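You operate a simulated robot arm through the tools that you are given. There is no shell and no other tool. Be economical: measure what you need, move in short steps, check, and stop when the job is done.

You run a simulated robot arm. Do the job below in one go: nothing can be reset, and whatever is moved stays where it is left.

TASK
Sort the parts from the dish into their cells of the parts tray.
Fine: put the dish back in the lower drawer and shut it.
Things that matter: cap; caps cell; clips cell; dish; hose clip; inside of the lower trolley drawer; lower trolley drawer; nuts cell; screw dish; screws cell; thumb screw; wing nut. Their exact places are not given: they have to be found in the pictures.

It is judged by the outcome, as a careful person would: the job done as asked, and still so three seconds after it is handed in. It fails if anything else is knocked over, pushed out of place, dropped, spilled or broken.

THE ROBOT
A 7-joint arm with a two-finger parallel gripper on a trunk, on a base that drives. Base frame: it is fixed to the floor where the robot stands at the start and does not move with it; the origin is under the middle of the robot, x ahead of it, y to its left, z up; the surface under the hand at the start is at about z = 0.72. Readings come in m, rad, newtons and seconds.
With the tool pointing down near the work surface it reaches from about 0.34 to 0.76 m from the robot's upright axis, wherever it stands. Its first joint turns from -2.007 to 2.007 rad. Places, roughly: caps cell [0.7, 0.1, 0.7]; clips cell [0.7, 0.2, 0.7]; inside of the lower trolley drawer [0.6, 0.1, 0.5]; lower trolley drawer [0.5, 0.1, 0.5]; nuts cell [0.7, 0, 0.7]; screws cell [0.7, 0.1, 0.7]. Payload 3.91 kg.
The tool frame sits at the grasp point between the pads (the TCP): z along the fingers, y along the line on which they close. The tips reach 0.03 m beyond it. The gripper opens to 0.11 m. The fingers are 0.02 m wide and 0.01 m thick; the gripper's body (0.048 by 0.112 m) begins 0.055 m behind the TCP.
Orientation is told as [roll, pitch, yaw] about the base's x, y, z axes, in that order, counted from this pose: with the fingers straight down and closing along the base's y, the tool's x points along the base's -x, its y along +y and its z along -z.

THE INTERFACE
- The arm moves only by the tool step_arm. Its argument "moves" is one flat list of numbers, 7 for each row, row after row: the shift along the tool's x, y, z in m, then the turn, a rotation vector about the tool's x, y, z in degrees, then the closure, from 0 (fully open) to 1 (shut). In form: [tx, ty, tz, rx, ry, rz, hand, tx, ty, tz, rx, ry, rz, hand, ...]. A call has 1 to 20 rows; each row is the pose to reach, as a shift and turn from the pose commanded when the call began, along the tool's axes at that moment. Rows are played at 5 a second. More than 0.05 m and 0.15 rad between two rows, or a gripper value outside its range, and nothing of the call is played. A pose out of reach is approached as far as the arm can. The call stops where the force on the tool passes 90 N (or 10 N more than at its start, if that is more) or the arm is blocked; 0.2 s more then pass. Each finger travels about 0.108 m/s and halts on what it meets, pressing with about 27 N; the grip force reading is that of the motor and also rises with nothing between the fingers. The clock runs only during rows and for 0.2 s after the last one: add rows that repeat a pose to give the fingers time. It gives the time, the measured TCP pose, the force on the tool (base axes), the opening and the grip force at its end, in the units of the frame above (readings bear some noise), with the torque about the TCP (base axes, N m) and any sound that the robot's microphone picked up, and new pictures: "show" is both (left out), scene, wrist or none.
- Cameras (640 x 400 px; columns grow to the right, rows downward): "scene" is now at [-0.0058, 0.1683, 1.5117]; the picture's right is [0.27, -0.96, 0.00], its down [-0.90, -0.25, -0.37] and it looks along [0.36, 0.10, -0.93] (base axes); focal length 253 px, centre (320, 200). "wrist" rides on the gripper at [0.072, 0.017, -0.103] in the tool frame; the picture's right is [-0.23, 0.97, 0.00], its down [-0.76, -0.18, -0.62] and it looks along [-0.61, -0.14, 0.78] (tool axes); focal length 222 px, centre (320, 200).
- slide_trunk(by): slides the trunk up (or, below 0, down) by that many m; the arm and the scene camera ride with it, the base frame stays. It gives what a move gives, with no picture.
- roll_base(legs): drives the robot by 1 to 6 legs, each [ahead, turn to the left] in m and rad, along the robot's own axes; the way and the turn of a leg run together, so that a leg with both is an arc; at most 1.5 m and 3.142 rad a leg. The arm and the cameras ride along, it lands a little off, and it stops where it bumps. It gives what a move gives, and a new picture of the scene camera.
- aim_head(pan, tilt): turns the head with the scene camera to pan (to the left, within 2.705 rad either way) and tilt (down, from -0.506 to 1.204), counted from straight ahead of the robot. It gives what a move gives, and a new picture of the scene camera.
- pixel_to_xyz(camera, pixels): there is no depth. For up to 12 entries [column, row, z] of the newest picture of that camera ("zoom" is the newest enlarged one), the place [x, y] in the base frame at which the ray of that pixel passes the height z, good to about 0.003 m. It takes no simulated time.
- inspect(camera, box): a new picture of the part [left, top, right, bottom] of that camera's present view, enlarged. It takes no simulated time.
- sign_off(): hands the job in; it is judged then, once.

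Work in short steps. Measure before you move; look again where a grasp or a placing could have gone wrong, and mend it. You have 80 turns and 260 pictures in all, those below and enlarged ones among them. Open the gripper and draw the arm clear of the work before you hand the job in, unless the task says otherwise; then end with one line.

The tools are called after "Call:" by a JSON object that holds its "api" and its "payload". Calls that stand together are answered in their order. step_arm: Moves the arm, as the interface text tells. Its arguments: {"type":"object","properties":{"moves":{"type":"array","items":{"type":"number"}},"show":{"type":"string","enum":["both","scene","wrist","none"]}},"required":["moves"]} The other tools are called the same way: slide_trunk (by) slides the trunk up or down; roll_base (legs) drives the base; aim_head (pan, tilt) turns the head that bears the scene camera; pixel_to_xyz (camera, pixels) gives the place at which the rays of pixels pass given heights; inspect (camera, box) takes an enlarged picture of a part of a camera's view; sign_off () hands the job in.

At the start:

```text
time: 0.0
tcp_pos: [0.4, 0.2485, 1.0324]
orientation: [0.001, -0.001, -0.001]
wrist_force: [-0.8, -0.2, 1.0]
wrist_torque: [0.04, 0.0, -0.01]
grip_width: 0.1099
gripper_force: 0.0
trunk travel left (down, up): [-0.65, 0.34]
robot x, y, heading: [0.0011, -0.0005, -0.0]
head pan, tilt: [0.271, 1.19]
```

scene: 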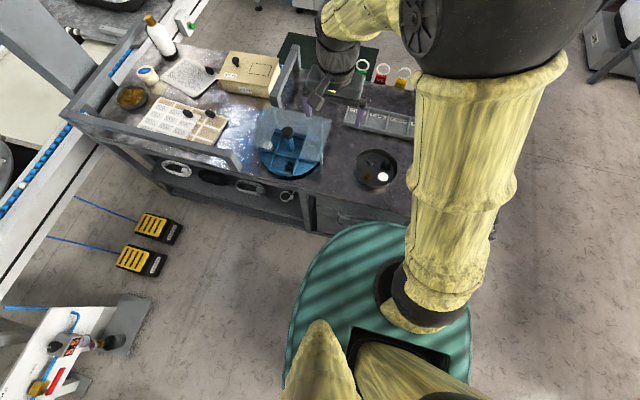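
wrist: 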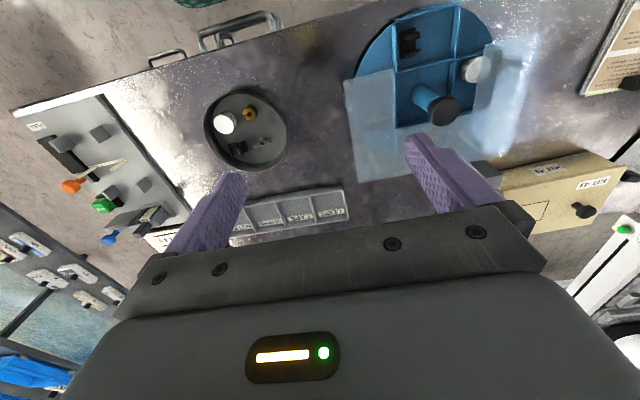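

The dish shows at about wrist (243,130) and scene (376,168), the tray at scene (380,122). I take enlarged views of both.

Call:
{"api": "inspect", "payload": {"camera": "wrist", "box": [190, 70, 360, 240]}}

Call:
{"api": "inspect", "payload": {"camera": "scene", "box": [300, 60, 430, 240]}}

Call:
{"api": "pixel_to_xyz", "payload": {"camera": "scene", "pixels": [[376, 168, 0.73], [355, 165, 0.76], [398, 168, 0.76], [345, 115, 0.72], [415, 130, 0.72], [310, 195, 0.72], [412, 215, 0.72]]}}

Call:
{"api": "pixel_to_xyz", "payload": {"camera": "wrist", "pixels": [[245, 130, 0.73], [205, 130, 0.76], [287, 130, 0.76], [223, 122, 0.74], [249, 114, 0.74], [238, 148, 0.73], [264, 142, 0.73], [346, 188, 0.74], [348, 215, 0.74], [165, 55, 0.72]]}}

```text
2.35 times, centred on (275, 155) of wrist
```

zoom: 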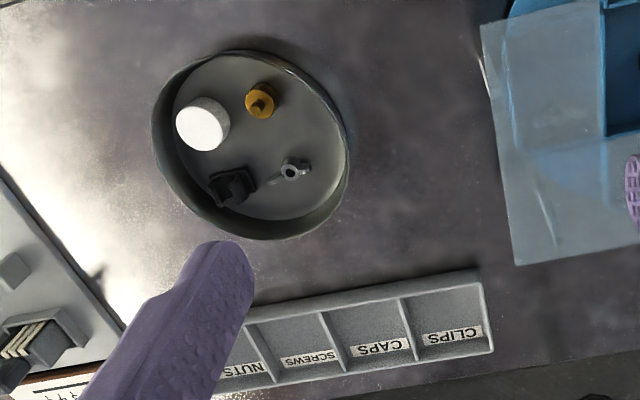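

```text
2.22 times, centred on (365, 150) of scene
```

zoom: 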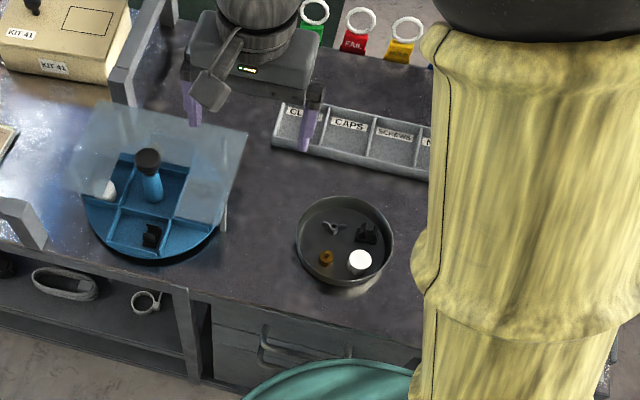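

```text
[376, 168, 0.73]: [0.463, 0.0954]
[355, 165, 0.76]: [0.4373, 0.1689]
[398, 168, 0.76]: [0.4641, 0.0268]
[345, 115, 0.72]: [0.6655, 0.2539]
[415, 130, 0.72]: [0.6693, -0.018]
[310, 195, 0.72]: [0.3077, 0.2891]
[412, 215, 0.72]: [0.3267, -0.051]
```

```text
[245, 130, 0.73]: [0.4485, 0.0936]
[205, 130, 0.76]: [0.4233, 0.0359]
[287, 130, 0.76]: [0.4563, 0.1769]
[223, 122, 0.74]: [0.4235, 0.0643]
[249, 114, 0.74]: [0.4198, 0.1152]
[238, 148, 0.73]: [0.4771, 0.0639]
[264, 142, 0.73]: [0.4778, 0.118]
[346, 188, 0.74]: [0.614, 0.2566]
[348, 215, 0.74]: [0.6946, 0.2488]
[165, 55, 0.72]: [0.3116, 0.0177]
```

The dish is centred near (0.452, 0.096), about 0.14 m wide. I move the hand to about (0.36, 0.10, 0.92) for a close look.

Call:
{"api": "step_arm", "payload": {"moves": [0.01, -0.03, 0.022, 0, 0, 0, 0, 0.02, -0.06, 0.044, 0, 0, 0, 0, 0.03, -0.09, 0.066, 0, 0, 0, 0, 0.04, -0.12, 0.09, 0, 0, 0, 0, 0.04, -0.15, 0.11, 0, 0, 0, 0, 0.04, -0.15, 0.11, 0, 0, 0, 0]}}

```text
time: 1.4
tcp_pos: [0.3606, 0.0974, 0.921]
orientation: [0.001, -0.001, 0.001]
wrist_force: [0.0, -0.1, 0.7]
wrist_torque: [0.01, 0.02, -0.01]
grip_width: 0.1102
gripper_force: 0.0
trunk travel left (down, up): [-0.65, 0.34]
robot x, y, heading: [0.0025, -0.0024, -0.001]
head pan, tilt: [0.271, 1.19]
```

scene: 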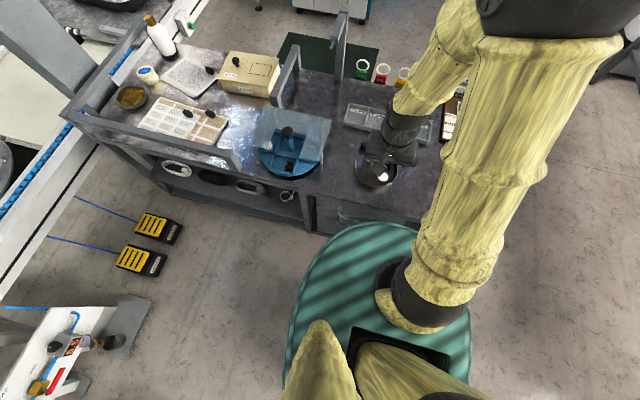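
wrist: 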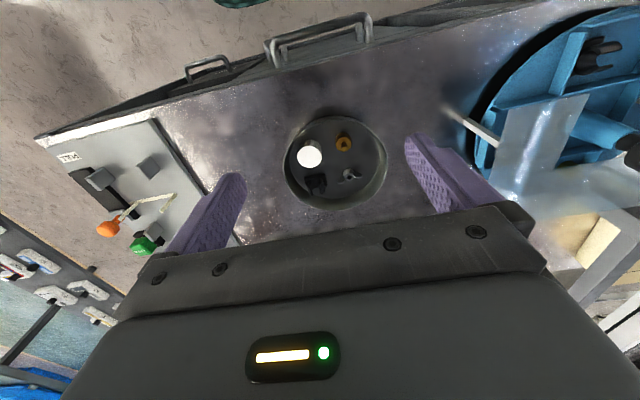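

The dish is at wrist (336,163). I enlarge it for measuring.

Call:
{"api": "inspect", "payload": {"camera": "wrist", "box": [272, 104, 400, 220]}}

Call:
{"api": "inspect", "payload": {"camera": "wrist", "box": [160, 0, 400, 120]}}

Call:
{"api": "pixel_to_xyz", "payload": {"camera": "wrist", "pixels": [[285, 163, 0.75], [387, 163, 0.75], [335, 117, 0.75], [335, 210, 0.75], [310, 156, 0.74], [344, 143, 0.74], [316, 184, 0.73], [350, 175, 0.73]]}}

```text
3.45 times, centred on (336, 162) of wrist
```

zoom: 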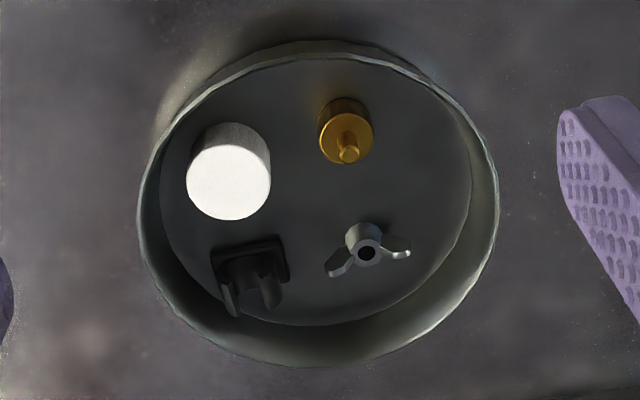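

```text
2.67 times, centred on (280, 60) of wrist
```

zoom: 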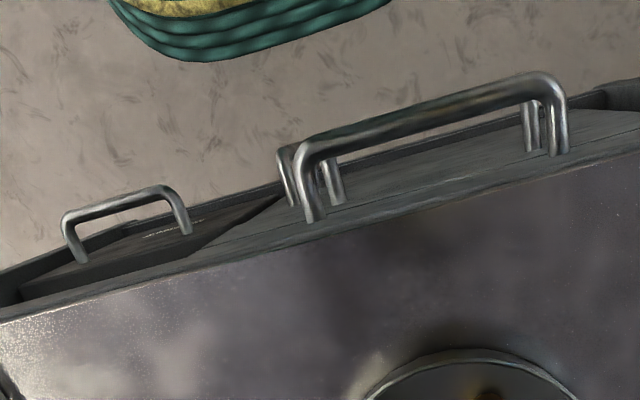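

```text
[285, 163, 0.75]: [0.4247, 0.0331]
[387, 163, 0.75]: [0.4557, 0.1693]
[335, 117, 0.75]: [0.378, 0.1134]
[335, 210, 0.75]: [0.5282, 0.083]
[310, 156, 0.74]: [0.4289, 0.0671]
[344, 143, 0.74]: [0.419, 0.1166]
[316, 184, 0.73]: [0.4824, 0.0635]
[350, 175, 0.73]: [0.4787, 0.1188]
```

Cap at (0.429,0.067), thumb screw (0.420,0.116), hose clip (0.477,0.064), wing nut hub (0.480,0.118). I go above the cap with the jaws turned 54° so that the fingers straddle it along the dish wall's tangent.

Call:
{"api": "step_arm", "payload": {"moves": [-0.01, -0.004, 0.015, 0, 0, -7.7, 0.2, -0.02, -0.009, 0.03, 0, 0, -15.4, 0.45, -0.03, -0.013, 0.045, 0, 0, -23.1, 0.45, -0.04, -0.018, 0.06, 0, 0, -30.8, 0.45, -0.05, -0.022, 0.075, 0, 0, -38.5, 0.45, -0.06, -0.027, 0.09, 0, 0, -46.2, 0.45, -0.068, -0.03, 0.11, 0, 0, -54, 0.45, -0.068, -0.03, 0.11, 0, 0, -54, 0.45]}}

```text
time: 3.2
tcp_pos: [0.4287, 0.0672, 0.8133]
orientation: [-0.001, -0.001, 0.944]
wrist_force: [0.3, 0.5, -0.2]
wrist_torque: [0.01, 0.01, 0.01]
grip_width: 0.0606
gripper_force: 0.1
trunk travel left (down, up): [-0.65, 0.34]
robot x, y, heading: [-0.0033, 0.0016, -0.0]
head pan, tilt: [0.271, 1.19]
```

scene: 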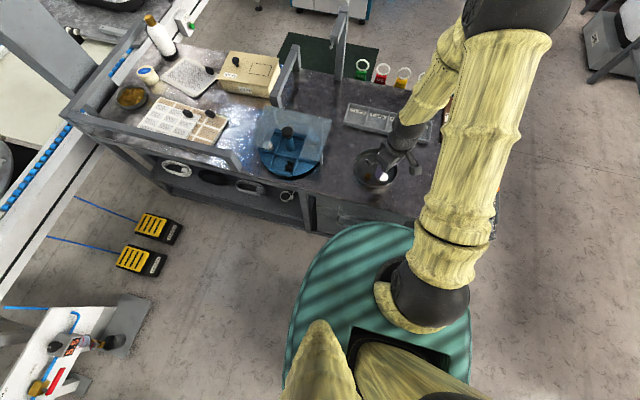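
wrist: 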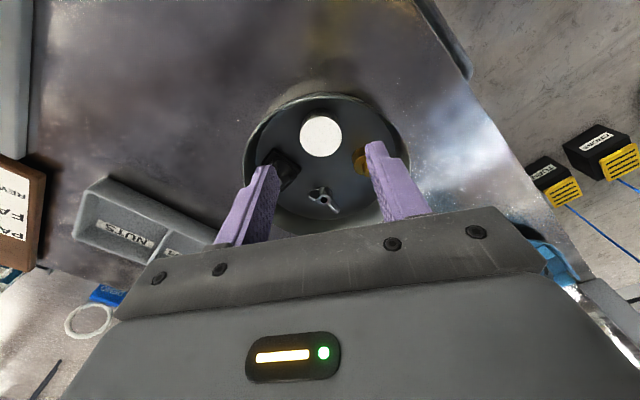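

The cap at (320,137) lies straight under the jaws' midpoint. I narrow the opening to about 0.05 and go down to TCP z ≈ 0.762.

Call:
{"api": "step_arm", "payload": {"moves": [0, 0, 0.02, 0, 0, 0, 0.54, 0, 0, 0.035, 0, 0, 0, 0.54, 0, 0, 0.051, 0, 0, 0, 0.54, 0, 0, 0.051, 0, 0, 0, 0.54], "show": "wrist"}}

```text
time: 4.2
tcp_pos: [0.4279, 0.0678, 0.761]
orientation: [0.0, 0.0, 0.942]
wrist_force: [-0.1, -0.7, -0.4]
wrist_torque: [-0.02, 0.0, 0.03]
grip_width: 0.0506
gripper_force: 0.2
trunk travel left (down, up): [-0.65, 0.34]
robot x, y, heading: [-0.0023, 0.0003, -0.001]
head pan, tilt: [0.271, 1.19]
```

wrist: 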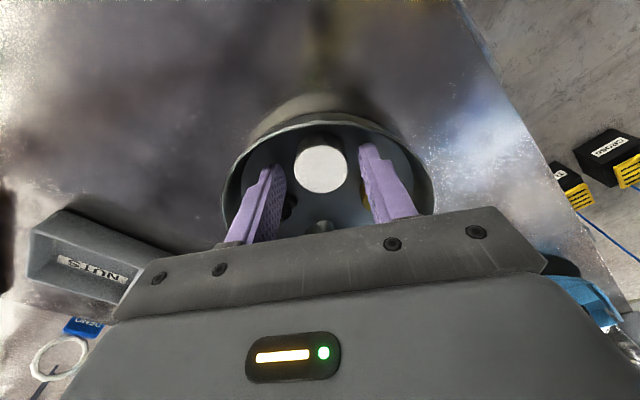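

The cap top still appears about level with the fingertips (row 166), so I go 8 mm lower, then close.

Call:
{"api": "step_arm", "payload": {"moves": [0, 0, 0.004, 0, 0, 0, 0.54, 0, 0, 0.008, 0, 0, 0, 0.54, 0, 0, 0.008, 0, 0, 0, 0.54], "show": "wrist"}}

```text
time: 5.0
tcp_pos: [0.428, 0.0673, 0.7537]
orientation: [-0.001, -0.001, 0.942]
wrist_force: [0.4, -0.2, 3.9]
wrist_torque: [0.1, 0.13, -0.03]
grip_width: 0.0504
gripper_force: 0.1
trunk travel left (down, up): [-0.65, 0.34]
robot x, y, heading: [0.0026, -0.0013, 0.003]
head pan, tilt: [0.271, 1.19]
```

wrist: 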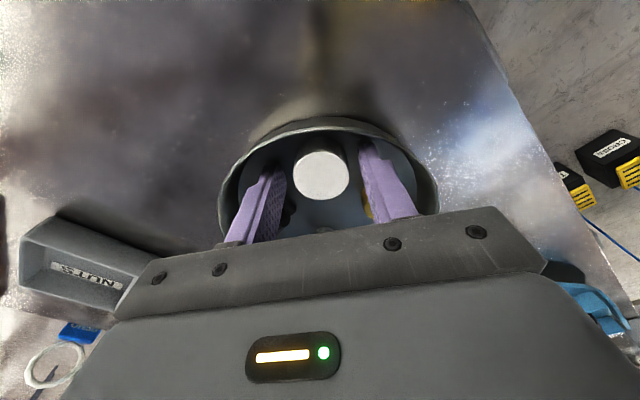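

A 4 N upward force tells that the tips touch the dish floor (floor z ≈ 0.724). I rise 2 mm and close on the cap.

Call:
{"api": "step_arm", "payload": {"moves": [0, 0, -0.002, 0, 0, 0, 0.54, 0, 0, -0.002, 0, 0, 0, 0.8, 0, 0, -0.002, 0, 0, 0, 1, 0, 0, -0.002, 0, 0, 0, 1], "show": "wrist"}}

```text
time: 6.0
tcp_pos: [0.4289, 0.0667, 0.756]
orientation: [0.001, -0.002, 0.943]
wrist_force: [-1.1, -0.4, -0.3]
wrist_torque: [-0.01, -0.01, 0.04]
grip_width: 0.03
gripper_force: 26.6
trunk travel left (down, up): [-0.65, 0.34]
robot x, y, heading: [0.0024, -0.0009, 0.003]
head pan, tilt: [0.271, 1.19]
```

wrist: 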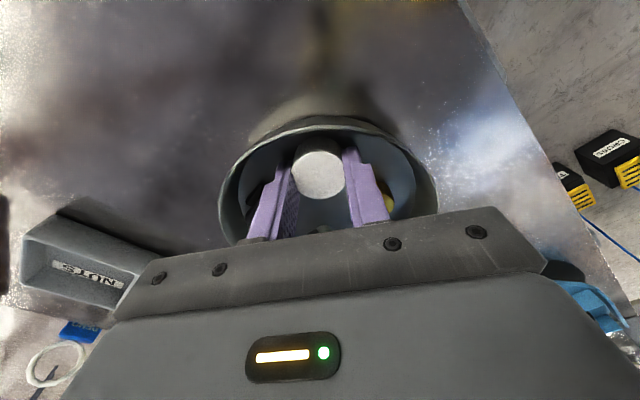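

Gripped at 0.030 m. I lift 0.1 m and turn the jaws back to yaw 0.

Call:
{"api": "step_arm", "payload": {"moves": [0, 0, -0.03, 0, 0, 0, 1, 0, 0, -0.06, 0, 0, 0, 1, 0, 0, -0.1, 0, 0, 8, 1, 0, 0, -0.12, 0, 0, 16, 1, 0, 0, -0.12, 0, 0, 24, 1, 0, 0, -0.12, 0, 0, 32, 1, 0, 0, -0.12, 0, 0, 40, 1, 0, 0, -0.12, 0, 0, 48, 1, 0, 0, -0.12, 0, 0, 54, 1, 0, 0, -0.12, 0, 0, 54, 1], "show": "wrist"}}

```text
time: 8.2
tcp_pos: [0.4284, 0.0666, 0.8759]
orientation: [-0.002, -0.001, -0.002]
wrist_force: [0.3, 0.2, 0.2]
wrist_torque: [0.03, -0.02, 0.0]
grip_width: 0.0299
gripper_force: 26.6
trunk travel left (down, up): [-0.65, 0.34]
robot x, y, heading: [0.0002, 0.0011, 0.003]
head pan, tilt: [0.271, 1.19]
```

wrist: 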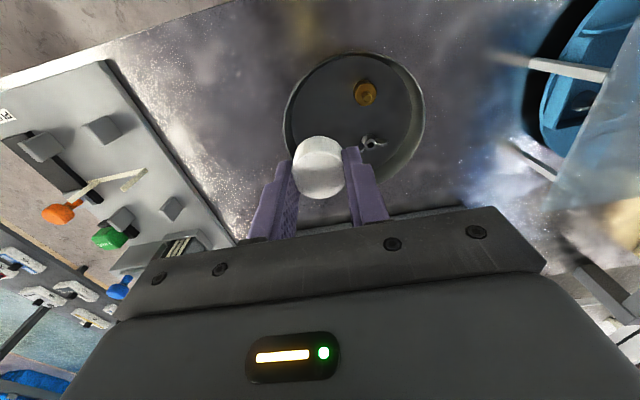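

The cap is held. I move ahead to about (0.55, 0.13, 0.90) to see the tray.

Call:
{"api": "step_arm", "payload": {"moves": [-0.04, 0.02, -0.01, 0, 0, 0, 1, -0.08, 0.04, -0.02, 0, 0, 0, 1, -0.12, 0.06, -0.025, 0, 0, 0, 1, -0.12, 0.06, -0.025, 0, 0, 0, 1]}}

```text
time: 9.2
tcp_pos: [0.5481, 0.1267, 0.9]
orientation: [-0.003, 0.0, 0.0]
wrist_force: [0.8, -0.3, -1.1]
wrist_torque: [-0.01, -0.01, 0.01]
grip_width: 0.0302
gripper_force: 27.1
trunk travel left (down, up): [-0.65, 0.34]
robot x, y, heading: [0.0016, 0.001, 0.002]
head pan, tilt: [0.271, 1.19]
```

scene: 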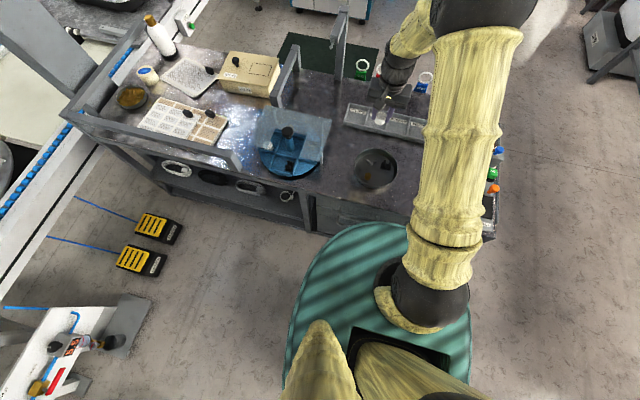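
wrist: 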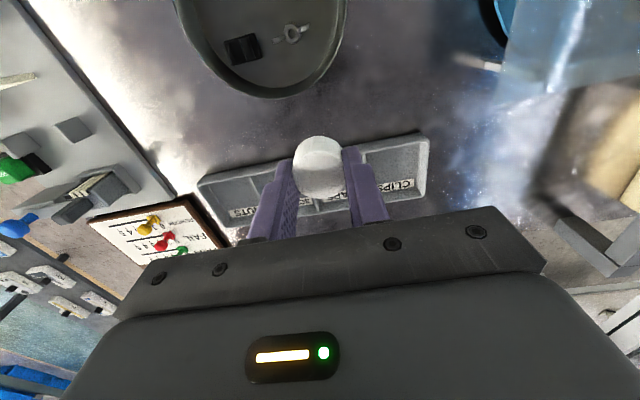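

Now the tray shows: near corners at wrist (425,135) and (198,182), far ones near (428,193). I enlarge and measure.

Call:
{"api": "inspect", "payload": {"camera": "wrist", "box": [190, 110, 440, 250]}}

Call:
{"api": "inspect", "payload": {"camera": "scene", "box": [330, 90, 440, 150]}}

Call:
{"api": "pixel_to_xyz", "payload": {"camera": "wrist", "pixels": [[425, 134, 0.745], [198, 182, 0.745], [428, 193, 0.745], [362, 150, 0.745], [243, 215, 0.725], [400, 185, 0.725]]}}

Call:
{"api": "pixel_to_xyz", "payload": {"camera": "scene", "pixels": [[347, 104, 0.745], [344, 122, 0.745], [425, 140, 0.745]]}}

```text
2.56 times, centred on (315, 180) of wrist
```

zoom: 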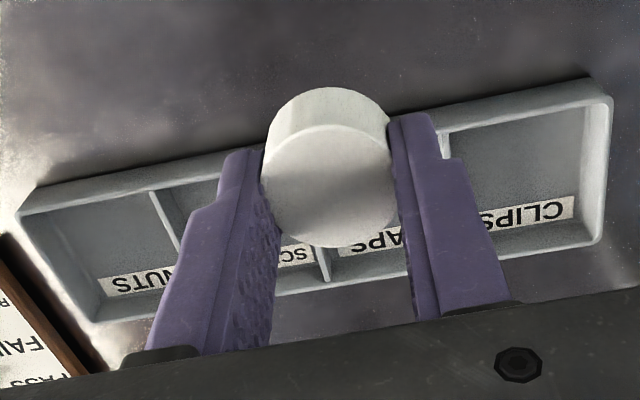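

```text
5.82 times, centred on (385, 120) of scene
```

zoom: 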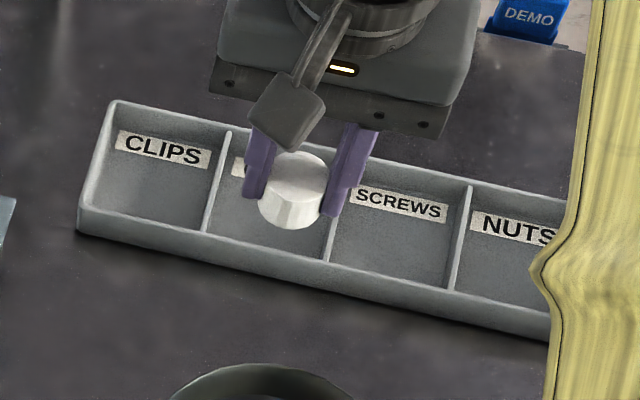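

```text
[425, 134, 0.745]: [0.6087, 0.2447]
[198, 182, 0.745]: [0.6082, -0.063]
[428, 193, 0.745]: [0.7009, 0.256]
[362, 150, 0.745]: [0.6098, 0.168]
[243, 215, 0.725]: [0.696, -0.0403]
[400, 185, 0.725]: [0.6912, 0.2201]
```

```text
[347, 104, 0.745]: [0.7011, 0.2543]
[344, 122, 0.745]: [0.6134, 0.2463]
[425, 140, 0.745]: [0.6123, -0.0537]
```

Tray spans x 0.608–0.70, y −0.058–0.247: cell centres clips y≈0.209, caps 0.133, screws 0.057, nuts −0.019, x≈0.653. I carry the cap over the caps cell.

Call:
{"api": "step_arm", "payload": {"moves": [-0.035, 0.002, 0.02, 0, 0, 0, 1, -0.07, 0.004, 0.05, 0, 0, 0, 1, -0.105, 0.006, 0.08, 0, 0, 0, 1, -0.105, 0.006, 0.1, 0, 0, 0, 1, -0.105, 0.006, 0.1, 0, 0, 0, 1]}}

```text
time: 10.4
tcp_pos: [0.6547, 0.1354, 0.7996]
orientation: [-0.002, 0.0, -0.002]
wrist_force: [-0.1, 0.1, 0.3]
wrist_torque: [0.01, 0.01, 0.0]
grip_width: 0.0299
gripper_force: 26.8
trunk travel left (down, up): [-0.65, 0.34]
robot x, y, heading: [-0.003, 0.0005, 0.002]
head pan, tilt: [0.271, 1.19]
```

scene: 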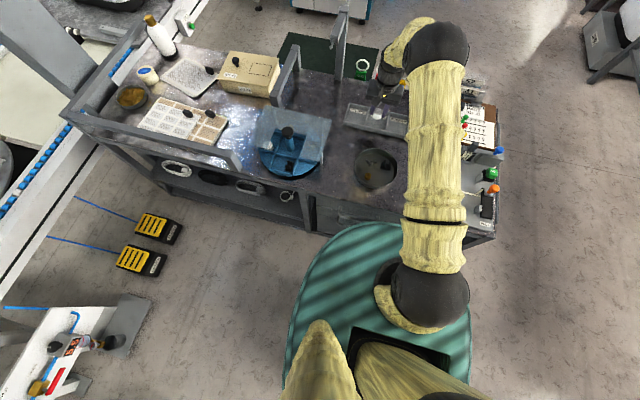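
wrist: 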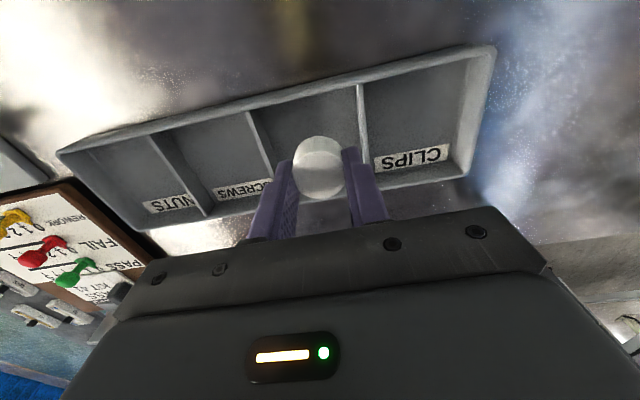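

The cap is over the caps cell; dividers' tops at (361,86) and (248,112). I check them for exact y before lowering.

Call:
{"api": "pixel_to_xyz", "payload": {"camera": "wrist", "pixels": [[361, 86, 0.745], [248, 112, 0.745], [150, 137, 0.745], [493, 47, 0.745], [60, 152, 0.745], [466, 175, 0.745], [145, 228, 0.745]]}}

```text
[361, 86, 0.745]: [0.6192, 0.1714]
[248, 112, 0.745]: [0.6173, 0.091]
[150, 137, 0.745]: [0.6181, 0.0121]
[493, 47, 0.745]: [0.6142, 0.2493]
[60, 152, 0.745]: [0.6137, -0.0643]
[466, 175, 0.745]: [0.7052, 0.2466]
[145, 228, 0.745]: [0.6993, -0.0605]
```

Cell centres refined: clips 0.210, caps 0.131, screws 0.052, nuts −0.026, x 0.657. I lower the cap to TCP z 0.757, open to 0.045 and rise.

Call:
{"api": "step_arm", "payload": {"moves": [-0.002, -0.004, 0.02, 0, 0, 0, 1, -0.002, -0.004, 0.042, 0, 0, 0, 1, -0.002, -0.004, 0.042, 0, 0, 0, 1, -0.002, -0.004, 0.042, 0, 0, 0, 0.6, -0.002, -0.004, 0.042, 0, 0, 0, 0.6, -0.002, -0.004, 0.02, 0, 0, 0, 0.6, -0.002, -0.004, -0.02, 0, 0, 0, 0.6, -0.002, -0.004, -0.05, 0, 0, 0, 0.6], "show": "wrist"}}

```text
time: 12.2
tcp_pos: [0.6566, 0.1292, 0.8513]
orientation: [-0.001, 0.0, 0.0]
wrist_force: [-0.5, 1.3, -0.2]
wrist_torque: [-0.01, 0.02, -0.02]
grip_width: 0.0442
gripper_force: 0.0
trunk travel left (down, up): [-0.65, 0.34]
robot x, y, heading: [0.0029, -0.0005, 0.005]
head pan, tilt: [0.271, 1.19]
```

wrist: 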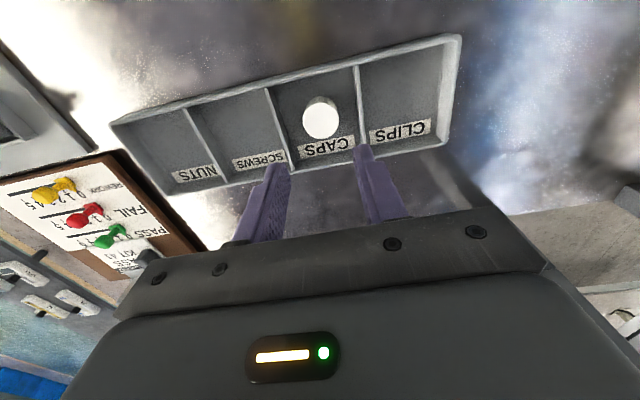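

The cap sits in its cell. I go above the thumb screw at (0.420, 0.116, 0.812).

Call:
{"api": "step_arm", "payload": {"moves": [0.045, -0.003, 0, 0, 0, 0, 0.6, 0.09, -0.006, 0, 0, 0, 0, 0.55, 0.135, -0.009, 0.01, 0, 0, 0, 0.55, 0.18, -0.013, 0.02, 0, 0, 0, 0.55, 0.215, -0.013, 0.03, 0, 0, 0, 0.55, 0.237, -0.013, 0.04, 0, 0, 0, 0.55, 0.237, -0.013, 0.04, 0, 0, 0, 0.55], "show": "wrist"}}

Call:
{"api": "inspect", "payload": {"camera": "wrist", "box": [230, 80, 410, 220]}}

```text
time: 13.8
tcp_pos: [0.4199, 0.1169, 0.8111]
orientation: [0.0, 0.0, 0.0]
wrist_force: [0.1, 0.1, 0.0]
wrist_torque: [-0.04, 0.02, -0.04]
grip_width: 0.0492
gripper_force: 0.1
trunk travel left (down, up): [-0.65, 0.34]
robot x, y, heading: [0.0001, 0.0004, -0.0]
head pan, tilt: [0.271, 1.19]
```

wrist: 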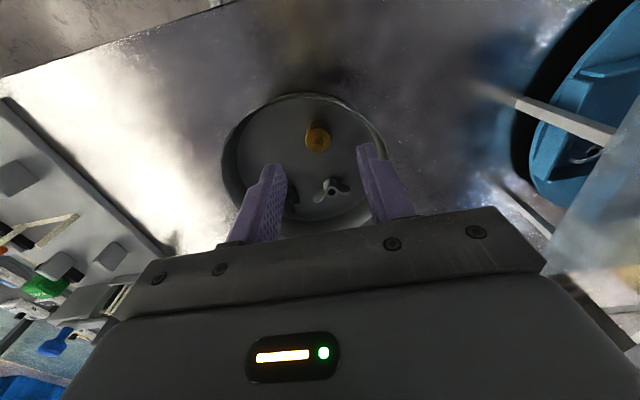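

```text
2.86 times, centred on (320, 150) of wrist
```

zoom: 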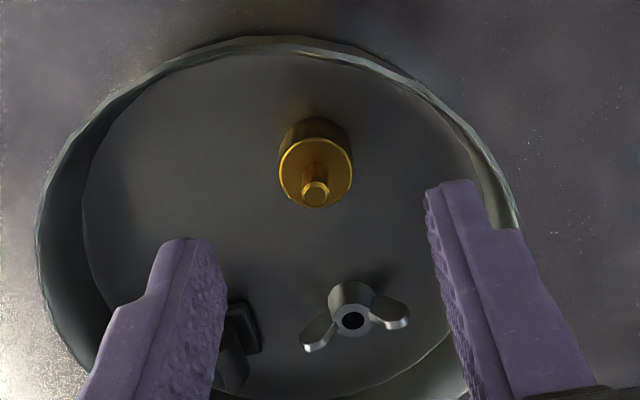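

The thumb screw at (318,140) is centred. The right finger would pass near the wall, so I narrow the opening to 0.036, go down and close.

Call:
{"api": "step_arm", "payload": {"moves": [0, -0.001, 0.005, 0, 0, 0, 0.67, 0, -0.001, 0.02, 0, 0, 0, 0.67, 0, -0.001, 0.04, 0, 0, 0, 0.67, 0, -0.001, 0.054, 0, 0, 0, 0.67, 0, -0.001, 0.054, 0, 0, 0, 0.67, 0, -0.001, 0.054, 0, 0, 0, 1, 0, -0.001, 0.054, 0, 0, 0, 1], "show": "wrist"}}

```text
time: 15.4
tcp_pos: [0.4201, 0.1161, 0.7561]
orientation: [-0.001, 0.0, 0.0]
wrist_force: [0.5, -0.2, -0.4]
wrist_torque: [0.0, -0.01, 0.0]
grip_width: 0.0204
gripper_force: 27.4
trunk travel left (down, up): [-0.65, 0.34]
robot x, y, heading: [0.001, -0.0012, -0.001]
head pan, tilt: [0.271, 1.19]
```

wrist: 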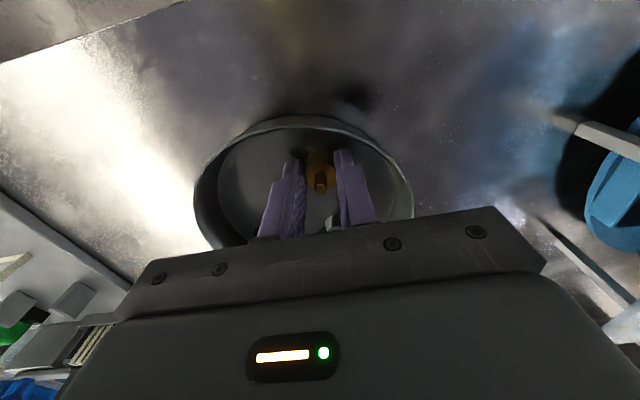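

Gripped at 0.020 m. I lift it to 0.85 and carry it over the screws cell (0.657, 0.052).

Call:
{"api": "step_arm", "payload": {"moves": [0, 0, -0.03, 0, 0, 0, 1, 0, 0, -0.06, 0, 0, 0, 1, -0.02, -0.005, -0.09, 0, 0, 0, 1, -0.06, -0.016, -0.09, 0, 0, 0, 1, -0.105, -0.03, -0.09, 0, 0, 0, 1, -0.15, -0.045, -0.09, 0, 0, 0, 1, -0.195, -0.055, -0.085, 0, 0, 0, 1, -0.237, -0.064, -0.07, 0, 0, 0, 1, -0.237, -0.064, -0.05, 0, 0, 0, 1, -0.237, -0.064, -0.05, 0, 0, 0, 1], "show": "wrist"}}

```text
time: 17.6
tcp_pos: [0.6551, 0.0501, 0.8055]
orientation: [-0.001, 0.001, 0.001]
wrist_force: [-1.2, 0.4, 0.0]
wrist_torque: [-0.02, 0.0, 0.01]
grip_width: 0.0202
gripper_force: 26.6
trunk travel left (down, up): [-0.65, 0.34]
robot x, y, heading: [0.0015, -0.0007, -0.003]
head pan, tilt: [0.271, 1.19]
```

wrist: 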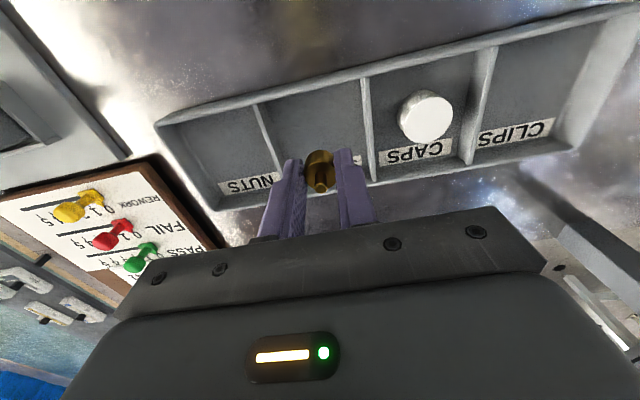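

The screw is held over the screws cell, between the dividers at columns 255 and 365. I lower it, open to 0.04 and rise.

Call:
{"api": "step_arm", "payload": {"moves": [0, 0, 0.02, 0, 0, 0, 1, 0, 0, 0.048, 0, 0, 0, 1, 0, 0, 0.048, 0, 0, 0, 1, 0, 0, 0.048, 0, 0, 0, 0.65, 0, 0, 0.048, 0, 0, 0, 0.65, 0, 0, 0.02, 0, 0, 0, 0.65, 0, 0, -0.02, 0, 0, 0, 0.65, 0, 0, -0.05, 0, 0, 0, 0.65], "show": "wrist"}}

```text
time: 19.4
tcp_pos: [0.655, 0.0516, 0.8582]
orientation: [0.001, -0.001, 0.0]
wrist_force: [0.4, -0.2, -0.9]
wrist_torque: [-0.01, 0.0, -0.01]
grip_width: 0.0388
gripper_force: 0.2
trunk travel left (down, up): [-0.65, 0.34]
robot x, y, heading: [0.0034, 0.002, -0.003]
head pan, tilt: [0.271, 1.19]
```

wrist: 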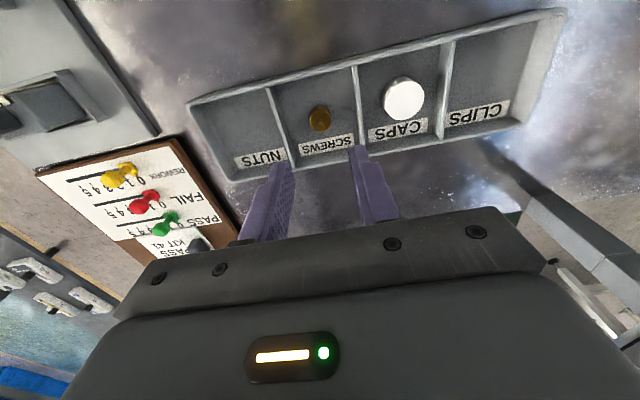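

The thumb screw stands in its cell. Next I go over the wing nut at (0.480, 0.118), turning the jaws 90° so they close along x on the hub.

Call:
{"api": "step_arm", "payload": {"moves": [0.02, 0.01, 0, 0, 0, -8.2, 0.65, 0.04, 0.02, 0, 0, 0, -16.4, 0.65, 0.06, 0.03, 0, 0, 0, -24.6, 0.65, 0.08, 0.04, 0, 0, 0, -32.8, 0.65, 0.1, 0.05, 0, 0, 0, -41, 0.65, 0.12, 0.055, 0.01, 0, 0, -49.2, 0.65, 0.14, 0.06, 0.02, 0, 0, -57.4, 0.65, 0.16, 0.066, 0.03, 0, 0, -65.6, 0.65, 0.175, 0.066, 0.04, 0, 0, -73.8, 0.65, 0.175, 0.066, 0.045, 0, 0, -82, 0.65, 0.175, 0.066, 0.045, 0, 0, -90, 0.65, 0.175, 0.066, 0.045, 0, 0, -90, 0.65], "show": "wrist"}}

Call:
{"api": "inspect", "payload": {"camera": "wrist", "box": [230, 80, 410, 220]}}

```text
time: 22.0
tcp_pos: [0.4795, 0.1176, 0.8117]
orientation: [0.0, 0.0, 1.572]
wrist_force: [-0.8, 0.1, -1.0]
wrist_torque: [0.01, 0.02, 0.02]
grip_width: 0.0384
gripper_force: 0.1
trunk travel left (down, up): [-0.65, 0.34]
robot x, y, heading: [0.0014, 0.0013, 0.002]
head pan, tilt: [0.271, 1.19]
```

wrist: 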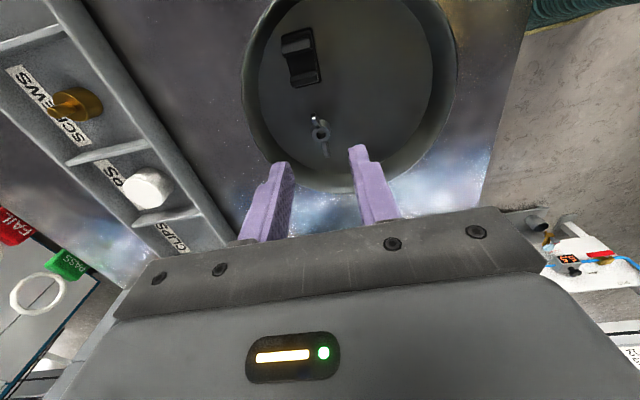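

```text
2.86 times, centred on (320, 150) of wrist
```

zoom: 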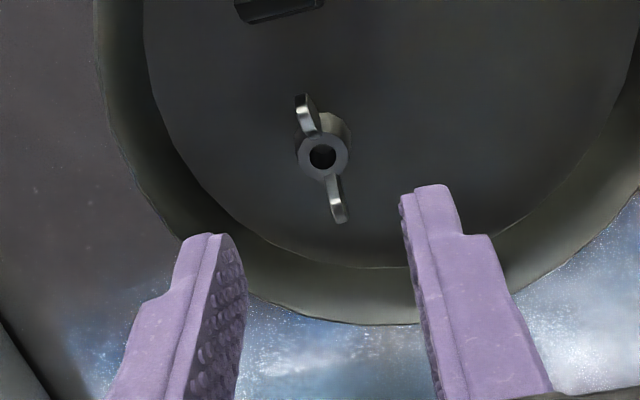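

Hub top at (321,132), about 4 mm toward base −y of the jaw centre; wings run along the tool x. I correct, narrow to 0.028, descend and close.

Call:
{"api": "step_arm", "payload": {"moves": [0.004, 0, 0.005, 0, 0, 0, 0.75, 0.004, 0, 0.02, 0, 0, 0, 0.75, 0.004, 0, 0.04, 0, 0, 0, 0.75, 0.004, 0, 0.055, 0, 0, 0, 0.75, 0.004, 0, 0.055, 0, 0, 0, 0.75, 0.004, 0, 0.055, 0, 0, 0, 1, 0.004, 0, 0.055, 0, 0, 0, 1], "show": "wrist"}}

```text
time: 23.6
tcp_pos: [0.4794, 0.1144, 0.7566]
orientation: [-0.001, 0.0, 1.57]
wrist_force: [0.4, 0.2, 0.7]
wrist_torque: [0.0, -0.04, 0.04]
grip_width: 0.0159
gripper_force: 27.7
trunk travel left (down, up): [-0.65, 0.34]
robot x, y, heading: [-0.0053, -0.0041, 0.002]
head pan, tilt: [0.271, 1.19]
```

wrist: 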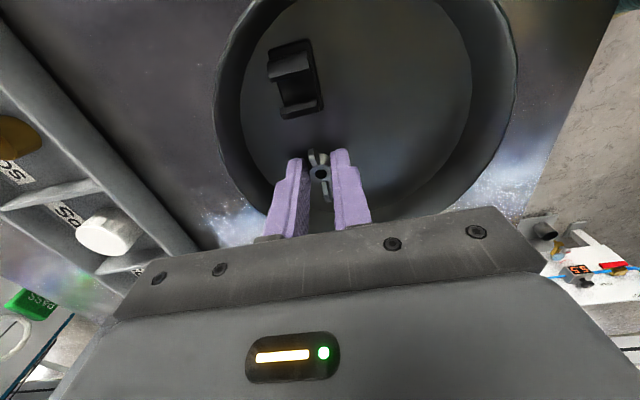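

Gripped at 0.016 m. I lift and carry it, jaws still turned, over the nuts cell (0.657, −0.026).

Call:
{"api": "step_arm", "payload": {"moves": [0, 0, -0.03, 0, 0, 0, 1, 0, 0, -0.06, 0, 0, 0, 1, 0, 0, -0.095, 0, 0, 0, 1, 0.03, -0.035, -0.095, 0, 0, 0, 1, 0.06, -0.07, -0.095, 0, 0, 0, 1, 0.09, -0.105, -0.095, 0, 0, 0, 1, 0.115, -0.14, -0.09, 0, 0, 0, 1, 0.14, -0.177, -0.09, 0, 0, 0, 1, 0.14, -0.177, -0.06, 0, 0, 0, 1, 0.14, -0.177, -0.06, 0, 0, 0, 1]}}

```text
time: 25.8
tcp_pos: [0.6626, -0.0279, 0.8147]
orientation: [-0.002, 0.001, 1.571]
wrist_force: [0.3, 0.0, 0.0]
wrist_torque: [0.01, 0.02, 0.02]
grip_width: 0.0159
gripper_force: 26.9
trunk travel left (down, up): [-0.65, 0.34]
robot x, y, heading: [0.0017, 0.0014, 0.001]
head pan, tilt: [0.271, 1.19]
```

scene: 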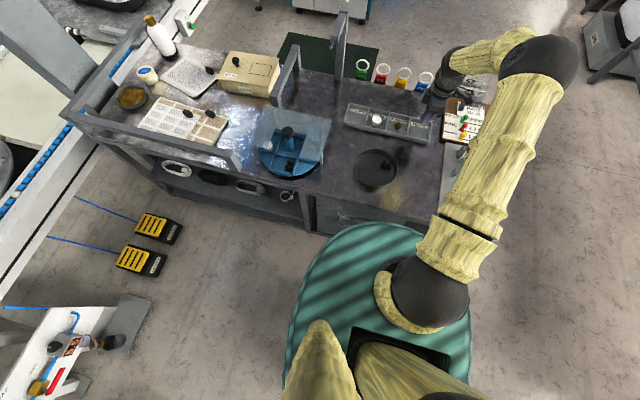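
wrist: 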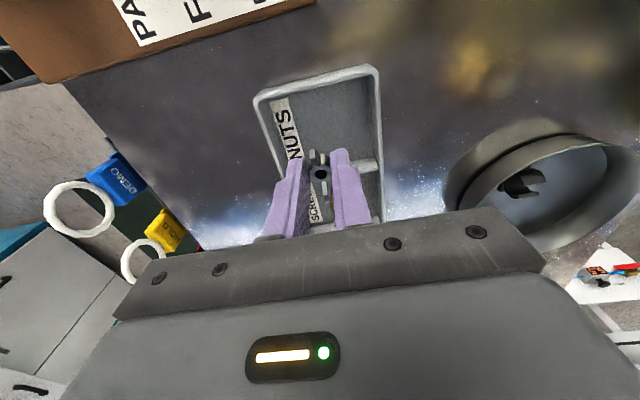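

Below the jaws (≈(320,130)) is the middle of the nuts cell (rows 75–165). I lower, open and rise.

Call:
{"api": "step_arm", "payload": {"moves": [0, 0, 0.03, 0, 0, 0, 1, 0, 0, 0.057, 0, 0, 0, 1, 0, 0, 0.057, 0, 0, 0, 1, 0, 0, 0.057, 0, 0, 0, 0.65, 0, 0, 0.057, 0, 0, 0, 0.65, 0, 0, 0.03, 0, 0, 0, 0.65, 0, 0, -0.01, 0, 0, 0, 0.65, 0, 0, -0.04, 0, 0, 0, 0.65], "show": "wrist"}}

```text
time: 27.6
tcp_pos: [0.6604, -0.0259, 0.8571]
orientation: [0.0, 0.0, 1.57]
wrist_force: [0.4, -0.4, -0.7]
wrist_torque: [-0.04, 0.0, 0.03]
grip_width: 0.0385
gripper_force: 0.1
trunk travel left (down, up): [-0.65, 0.34]
robot x, y, heading: [-0.0003, -0.0025, -0.001]
head pan, tilt: [0.271, 1.19]
```

wrist: 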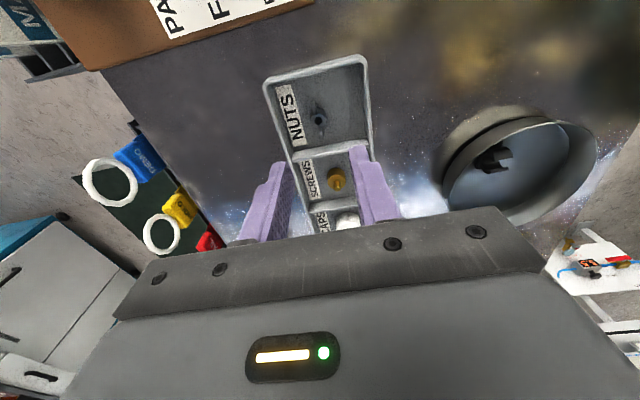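

The wing nut is in its cell. Now I go above the hose clip near (0.477, 0.066), keeping yaw 90, for a close look.

Call:
{"api": "step_arm", "payload": {"moves": [-0.018, 0.036, 0, 0, 0, 0, 0.65, -0.036, 0.073, 0, 0, 0, 0, 0.65, -0.054, 0.11, 0, 0, 0, 0, 0.65, -0.072, 0.147, 0.01, 0, 0, 0, 0.65, -0.09, 0.183, 0.02, 0, 0, 0, 0.65, -0.09, 0.183, 0.035, 0, 0, 0, 0.65, -0.09, 0.183, 0.035, 0, 0, 0, 0.65], "show": "wrist"}}

Call:
{"api": "inspect", "payload": {"camera": "wrist", "box": [230, 80, 410, 220]}}

Call:
{"api": "pixel_to_xyz", "payload": {"camera": "zoom", "pixels": [[320, 200, 0.724]]}}

```text
time: 29.2
tcp_pos: [0.4758, 0.0624, 0.8209]
orientation: [0.0, 0.001, 1.57]
wrist_force: [-0.3, -0.7, 0.4]
wrist_torque: [0.02, 0.02, 0.0]
grip_width: 0.0385
gripper_force: 0.0
trunk travel left (down, up): [-0.65, 0.34]
robot x, y, heading: [-0.0034, -0.0016, -0.001]
head pan, tilt: [0.271, 1.19]
```

wrist: 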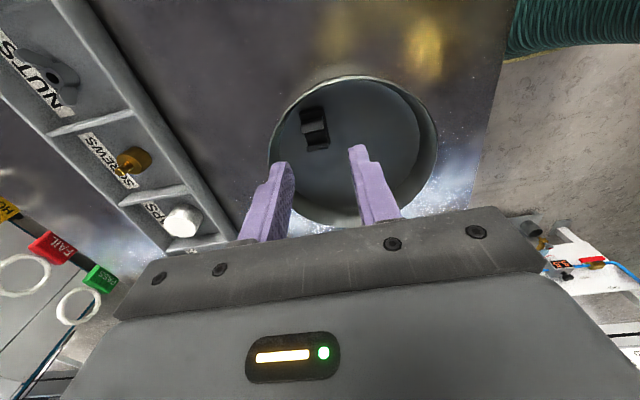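

```text
2.86 times, centred on (320, 150) of wrist
```

zoom: 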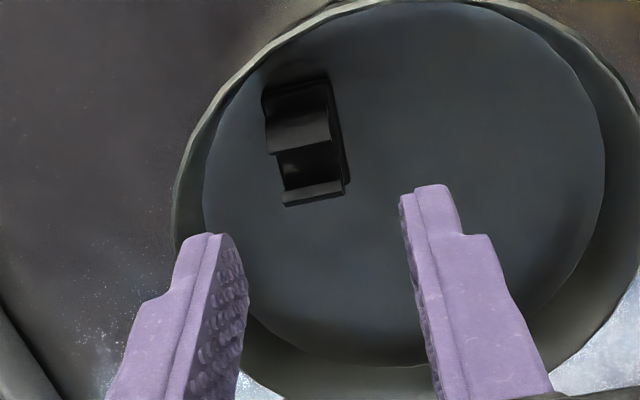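

```text
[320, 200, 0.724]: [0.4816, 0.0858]
```

I measure the clip's corners and the dish floor's edge in this enlarged view.

Call:
{"api": "pixel_to_xyz", "payload": {"camera": "zoom", "pixels": [[262, 92, 0.73], [328, 77, 0.73], [350, 185, 0.726], [285, 205, 0.728], [204, 200, 0.724], [250, 85, 0.724], [604, 160, 0.724], [420, 5, 0.724], [420, 365, 0.724], [315, 145, 0.728]]}}

```text
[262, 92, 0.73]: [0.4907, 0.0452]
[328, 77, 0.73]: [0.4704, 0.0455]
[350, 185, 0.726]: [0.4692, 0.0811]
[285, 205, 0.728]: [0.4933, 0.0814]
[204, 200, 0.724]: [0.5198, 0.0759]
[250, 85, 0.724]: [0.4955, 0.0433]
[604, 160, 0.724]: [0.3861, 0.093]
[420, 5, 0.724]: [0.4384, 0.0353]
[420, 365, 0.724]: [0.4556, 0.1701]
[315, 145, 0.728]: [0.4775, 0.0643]
```

Clip spans x 0.4695–0.492, y 0.0455–0.081. To stay clear of the wall I grip it at y≈0.074 with a 0.029 m opening, first stopping with tips just above it.

Call:
{"api": "step_arm", "payload": {"moves": [-0.006, -0.0025, 0.01, 0, 0, 0, 0.74, -0.0115, -0.005, 0.02, 0, 0, 0, 0.74, -0.0115, -0.005, 0.04, 0, 0, 0, 0.74, -0.0115, -0.005, 0.04, 0, 0, 0, 0.74], "show": "wrist"}}

Call:
{"api": "inspect", "payload": {"camera": "wrist", "box": [230, 80, 410, 220]}}

```text
time: 30.2
tcp_pos: [0.481, 0.0743, 0.782]
orientation: [-0.001, 0.002, 1.571]
wrist_force: [-1.0, -0.3, 0.7]
wrist_torque: [0.0, -0.02, -0.01]
grip_width: 0.0286
gripper_force: 0.1
trunk travel left (down, up): [-0.65, 0.34]
robot x, y, heading: [-0.0015, -0.0017, -0.004]
head pan, tilt: [0.271, 1.19]
```

wrist: 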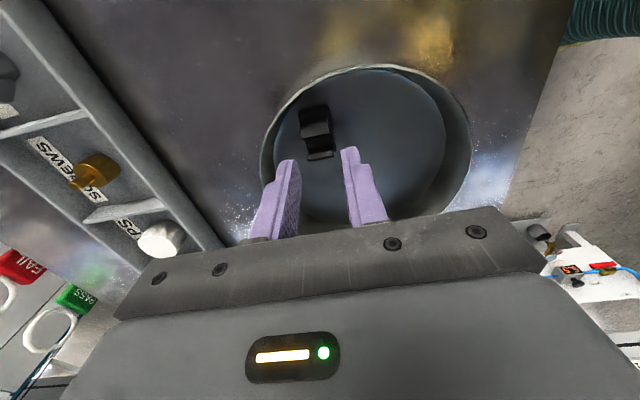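

```text
2.86 times, centred on (320, 150) of wrist
```

zoom: 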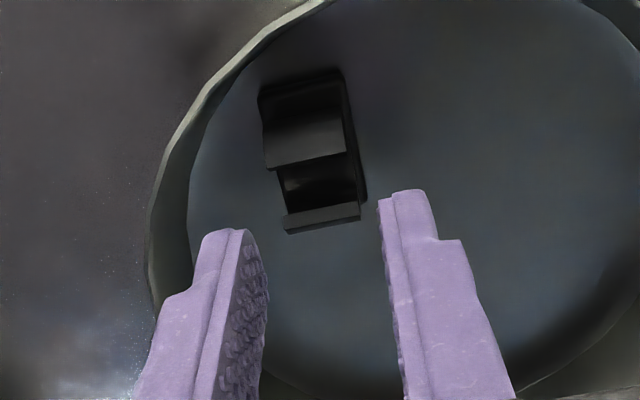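

The clip's end (zoom (322,215)) lies midway between the fingers. I go down to 0.757 and close.

Call:
{"api": "step_arm", "payload": {"moves": [0, 0, 0.012, 0, 0, 0, 0.74, 0, 0, 0.025, 0, 0, 0, 0.74, 0, 0, 0.025, 0, 0, 0, 0.74, 0, 0, 0.025, 0, 0, 0, 1, 0, 0, 0.025, 0, 0, 0, 1], "show": "wrist"}}

```text
time: 31.4
tcp_pos: [0.4804, 0.0739, 0.7566]
orientation: [0.0, 0.002, 1.57]
wrist_force: [0.3, -0.5, -0.3]
wrist_torque: [0.04, -0.03, 0.02]
grip_width: 0.0206
gripper_force: 26.9
trunk travel left (down, up): [-0.65, 0.34]
robot x, y, heading: [0.0008, 0.0011, -0.0]
head pan, tilt: [0.271, 1.19]
```

wrist: 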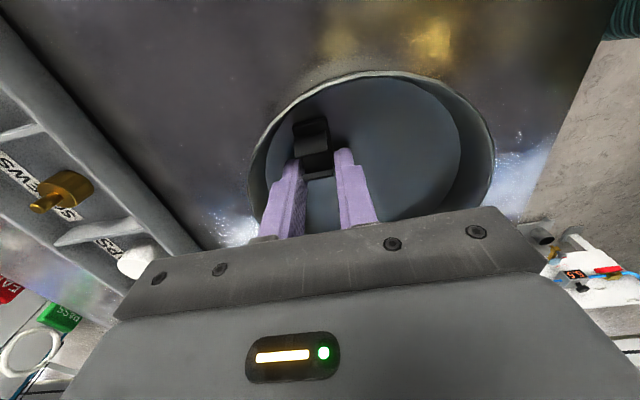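

Gripped at 0.0206 m. I lift and carry it over the clips cell, TCP at (0.657, 0.218).

Call:
{"api": "step_arm", "payload": {"moves": [0, 0, -0.03, 0, 0, 0, 1, 0, 0, -0.06, 0, 0, 0, 1, 0, 0, -0.095, 0, 0, 0, 1, -0.03, -0.035, -0.095, 0, 0, 0, 1, -0.06, -0.07, -0.095, 0, 0, 0, 1, -0.09, -0.105, -0.095, 0, 0, 0, 1, -0.117, -0.14, -0.09, 0, 0, 0, 1, -0.144, -0.177, -0.09, 0, 0, 0, 1, -0.144, -0.177, -0.06, 0, 0, 0, 1, -0.144, -0.177, -0.06, 0, 0, 0, 1]}}

```text
time: 33.6
tcp_pos: [0.6583, 0.2205, 0.818]
orientation: [0.001, 0.002, 1.57]
wrist_force: [0.0, 0.8, -0.1]
wrist_torque: [-0.03, -0.03, -0.01]
grip_width: 0.0203
gripper_force: 27.3
trunk travel left (down, up): [-0.65, 0.34]
robot x, y, heading: [-0.0041, 0.002, 0.002]
head pan, tilt: [0.271, 1.19]
```

scene: 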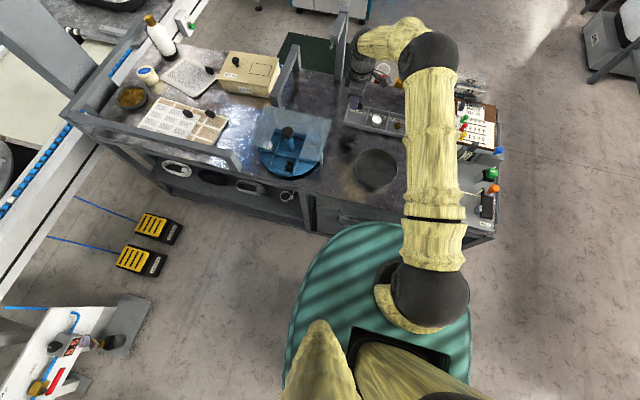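
wrist: 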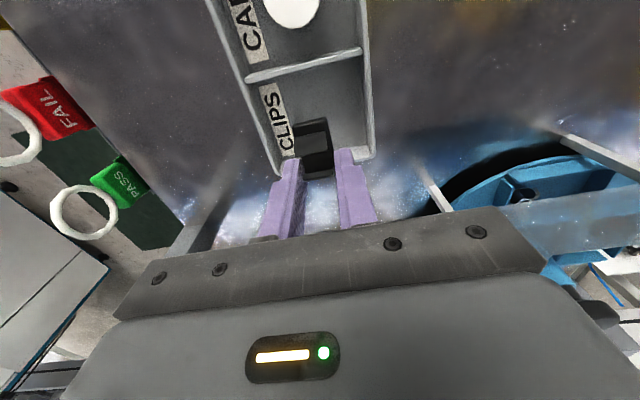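

The clip is over the clips cell. I lower to 0.758 with 3 mm toward −y, open and rise.

Call:
{"api": "step_arm", "payload": {"moves": [0.003, 0, 0.03, 0, 0, 0, 1, 0.003, 0, 0.06, 0, 0, 0, 1, 0.003, 0, 0.06, 0, 0, 0, 1, 0.003, 0, 0.06, 0, 0, 0, 0.6, 0.003, 0, 0.06, 0, 0, 0, 0.6, 0.003, 0, 0.03, 0, 0, 0, 0.6, 0.003, 0, -0.01, 0, 0, 0, 0.6, 0.003, 0, -0.05, 0, 0, 0, 0.6]}}

Call:
{"api": "inspect", "payload": {"camera": "wrist", "box": [180, 0, 420, 200]}}

```text
time: 35.4
tcp_pos: [0.6544, 0.2169, 0.8685]
orientation: [-0.001, 0.002, 1.572]
wrist_force: [-0.2, 0.2, -0.4]
wrist_torque: [-0.03, 0.01, -0.05]
grip_width: 0.0439
gripper_force: 0.0
trunk travel left (down, up): [-0.65, 0.34]
robot x, y, heading: [-0.0005, -0.0014, -0.001]
head pan, tilt: [0.271, 1.19]
```

scene: 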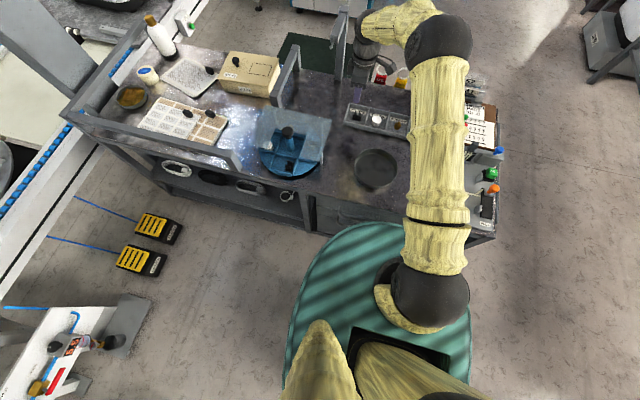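
wrist: 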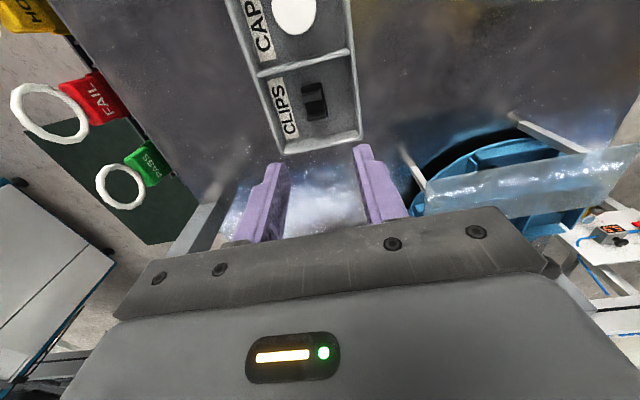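

```text
2.00 times, centred on (300, 100) of wrist
```

zoom: 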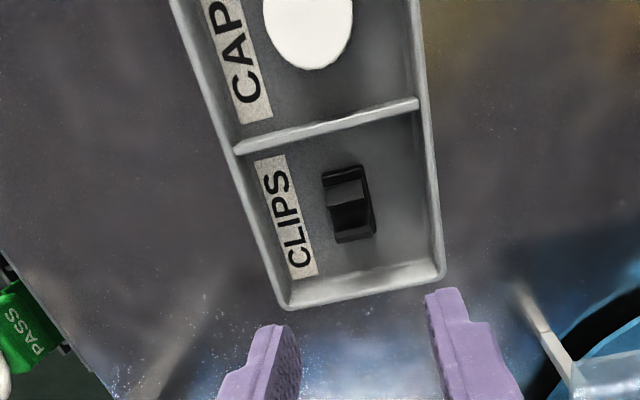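

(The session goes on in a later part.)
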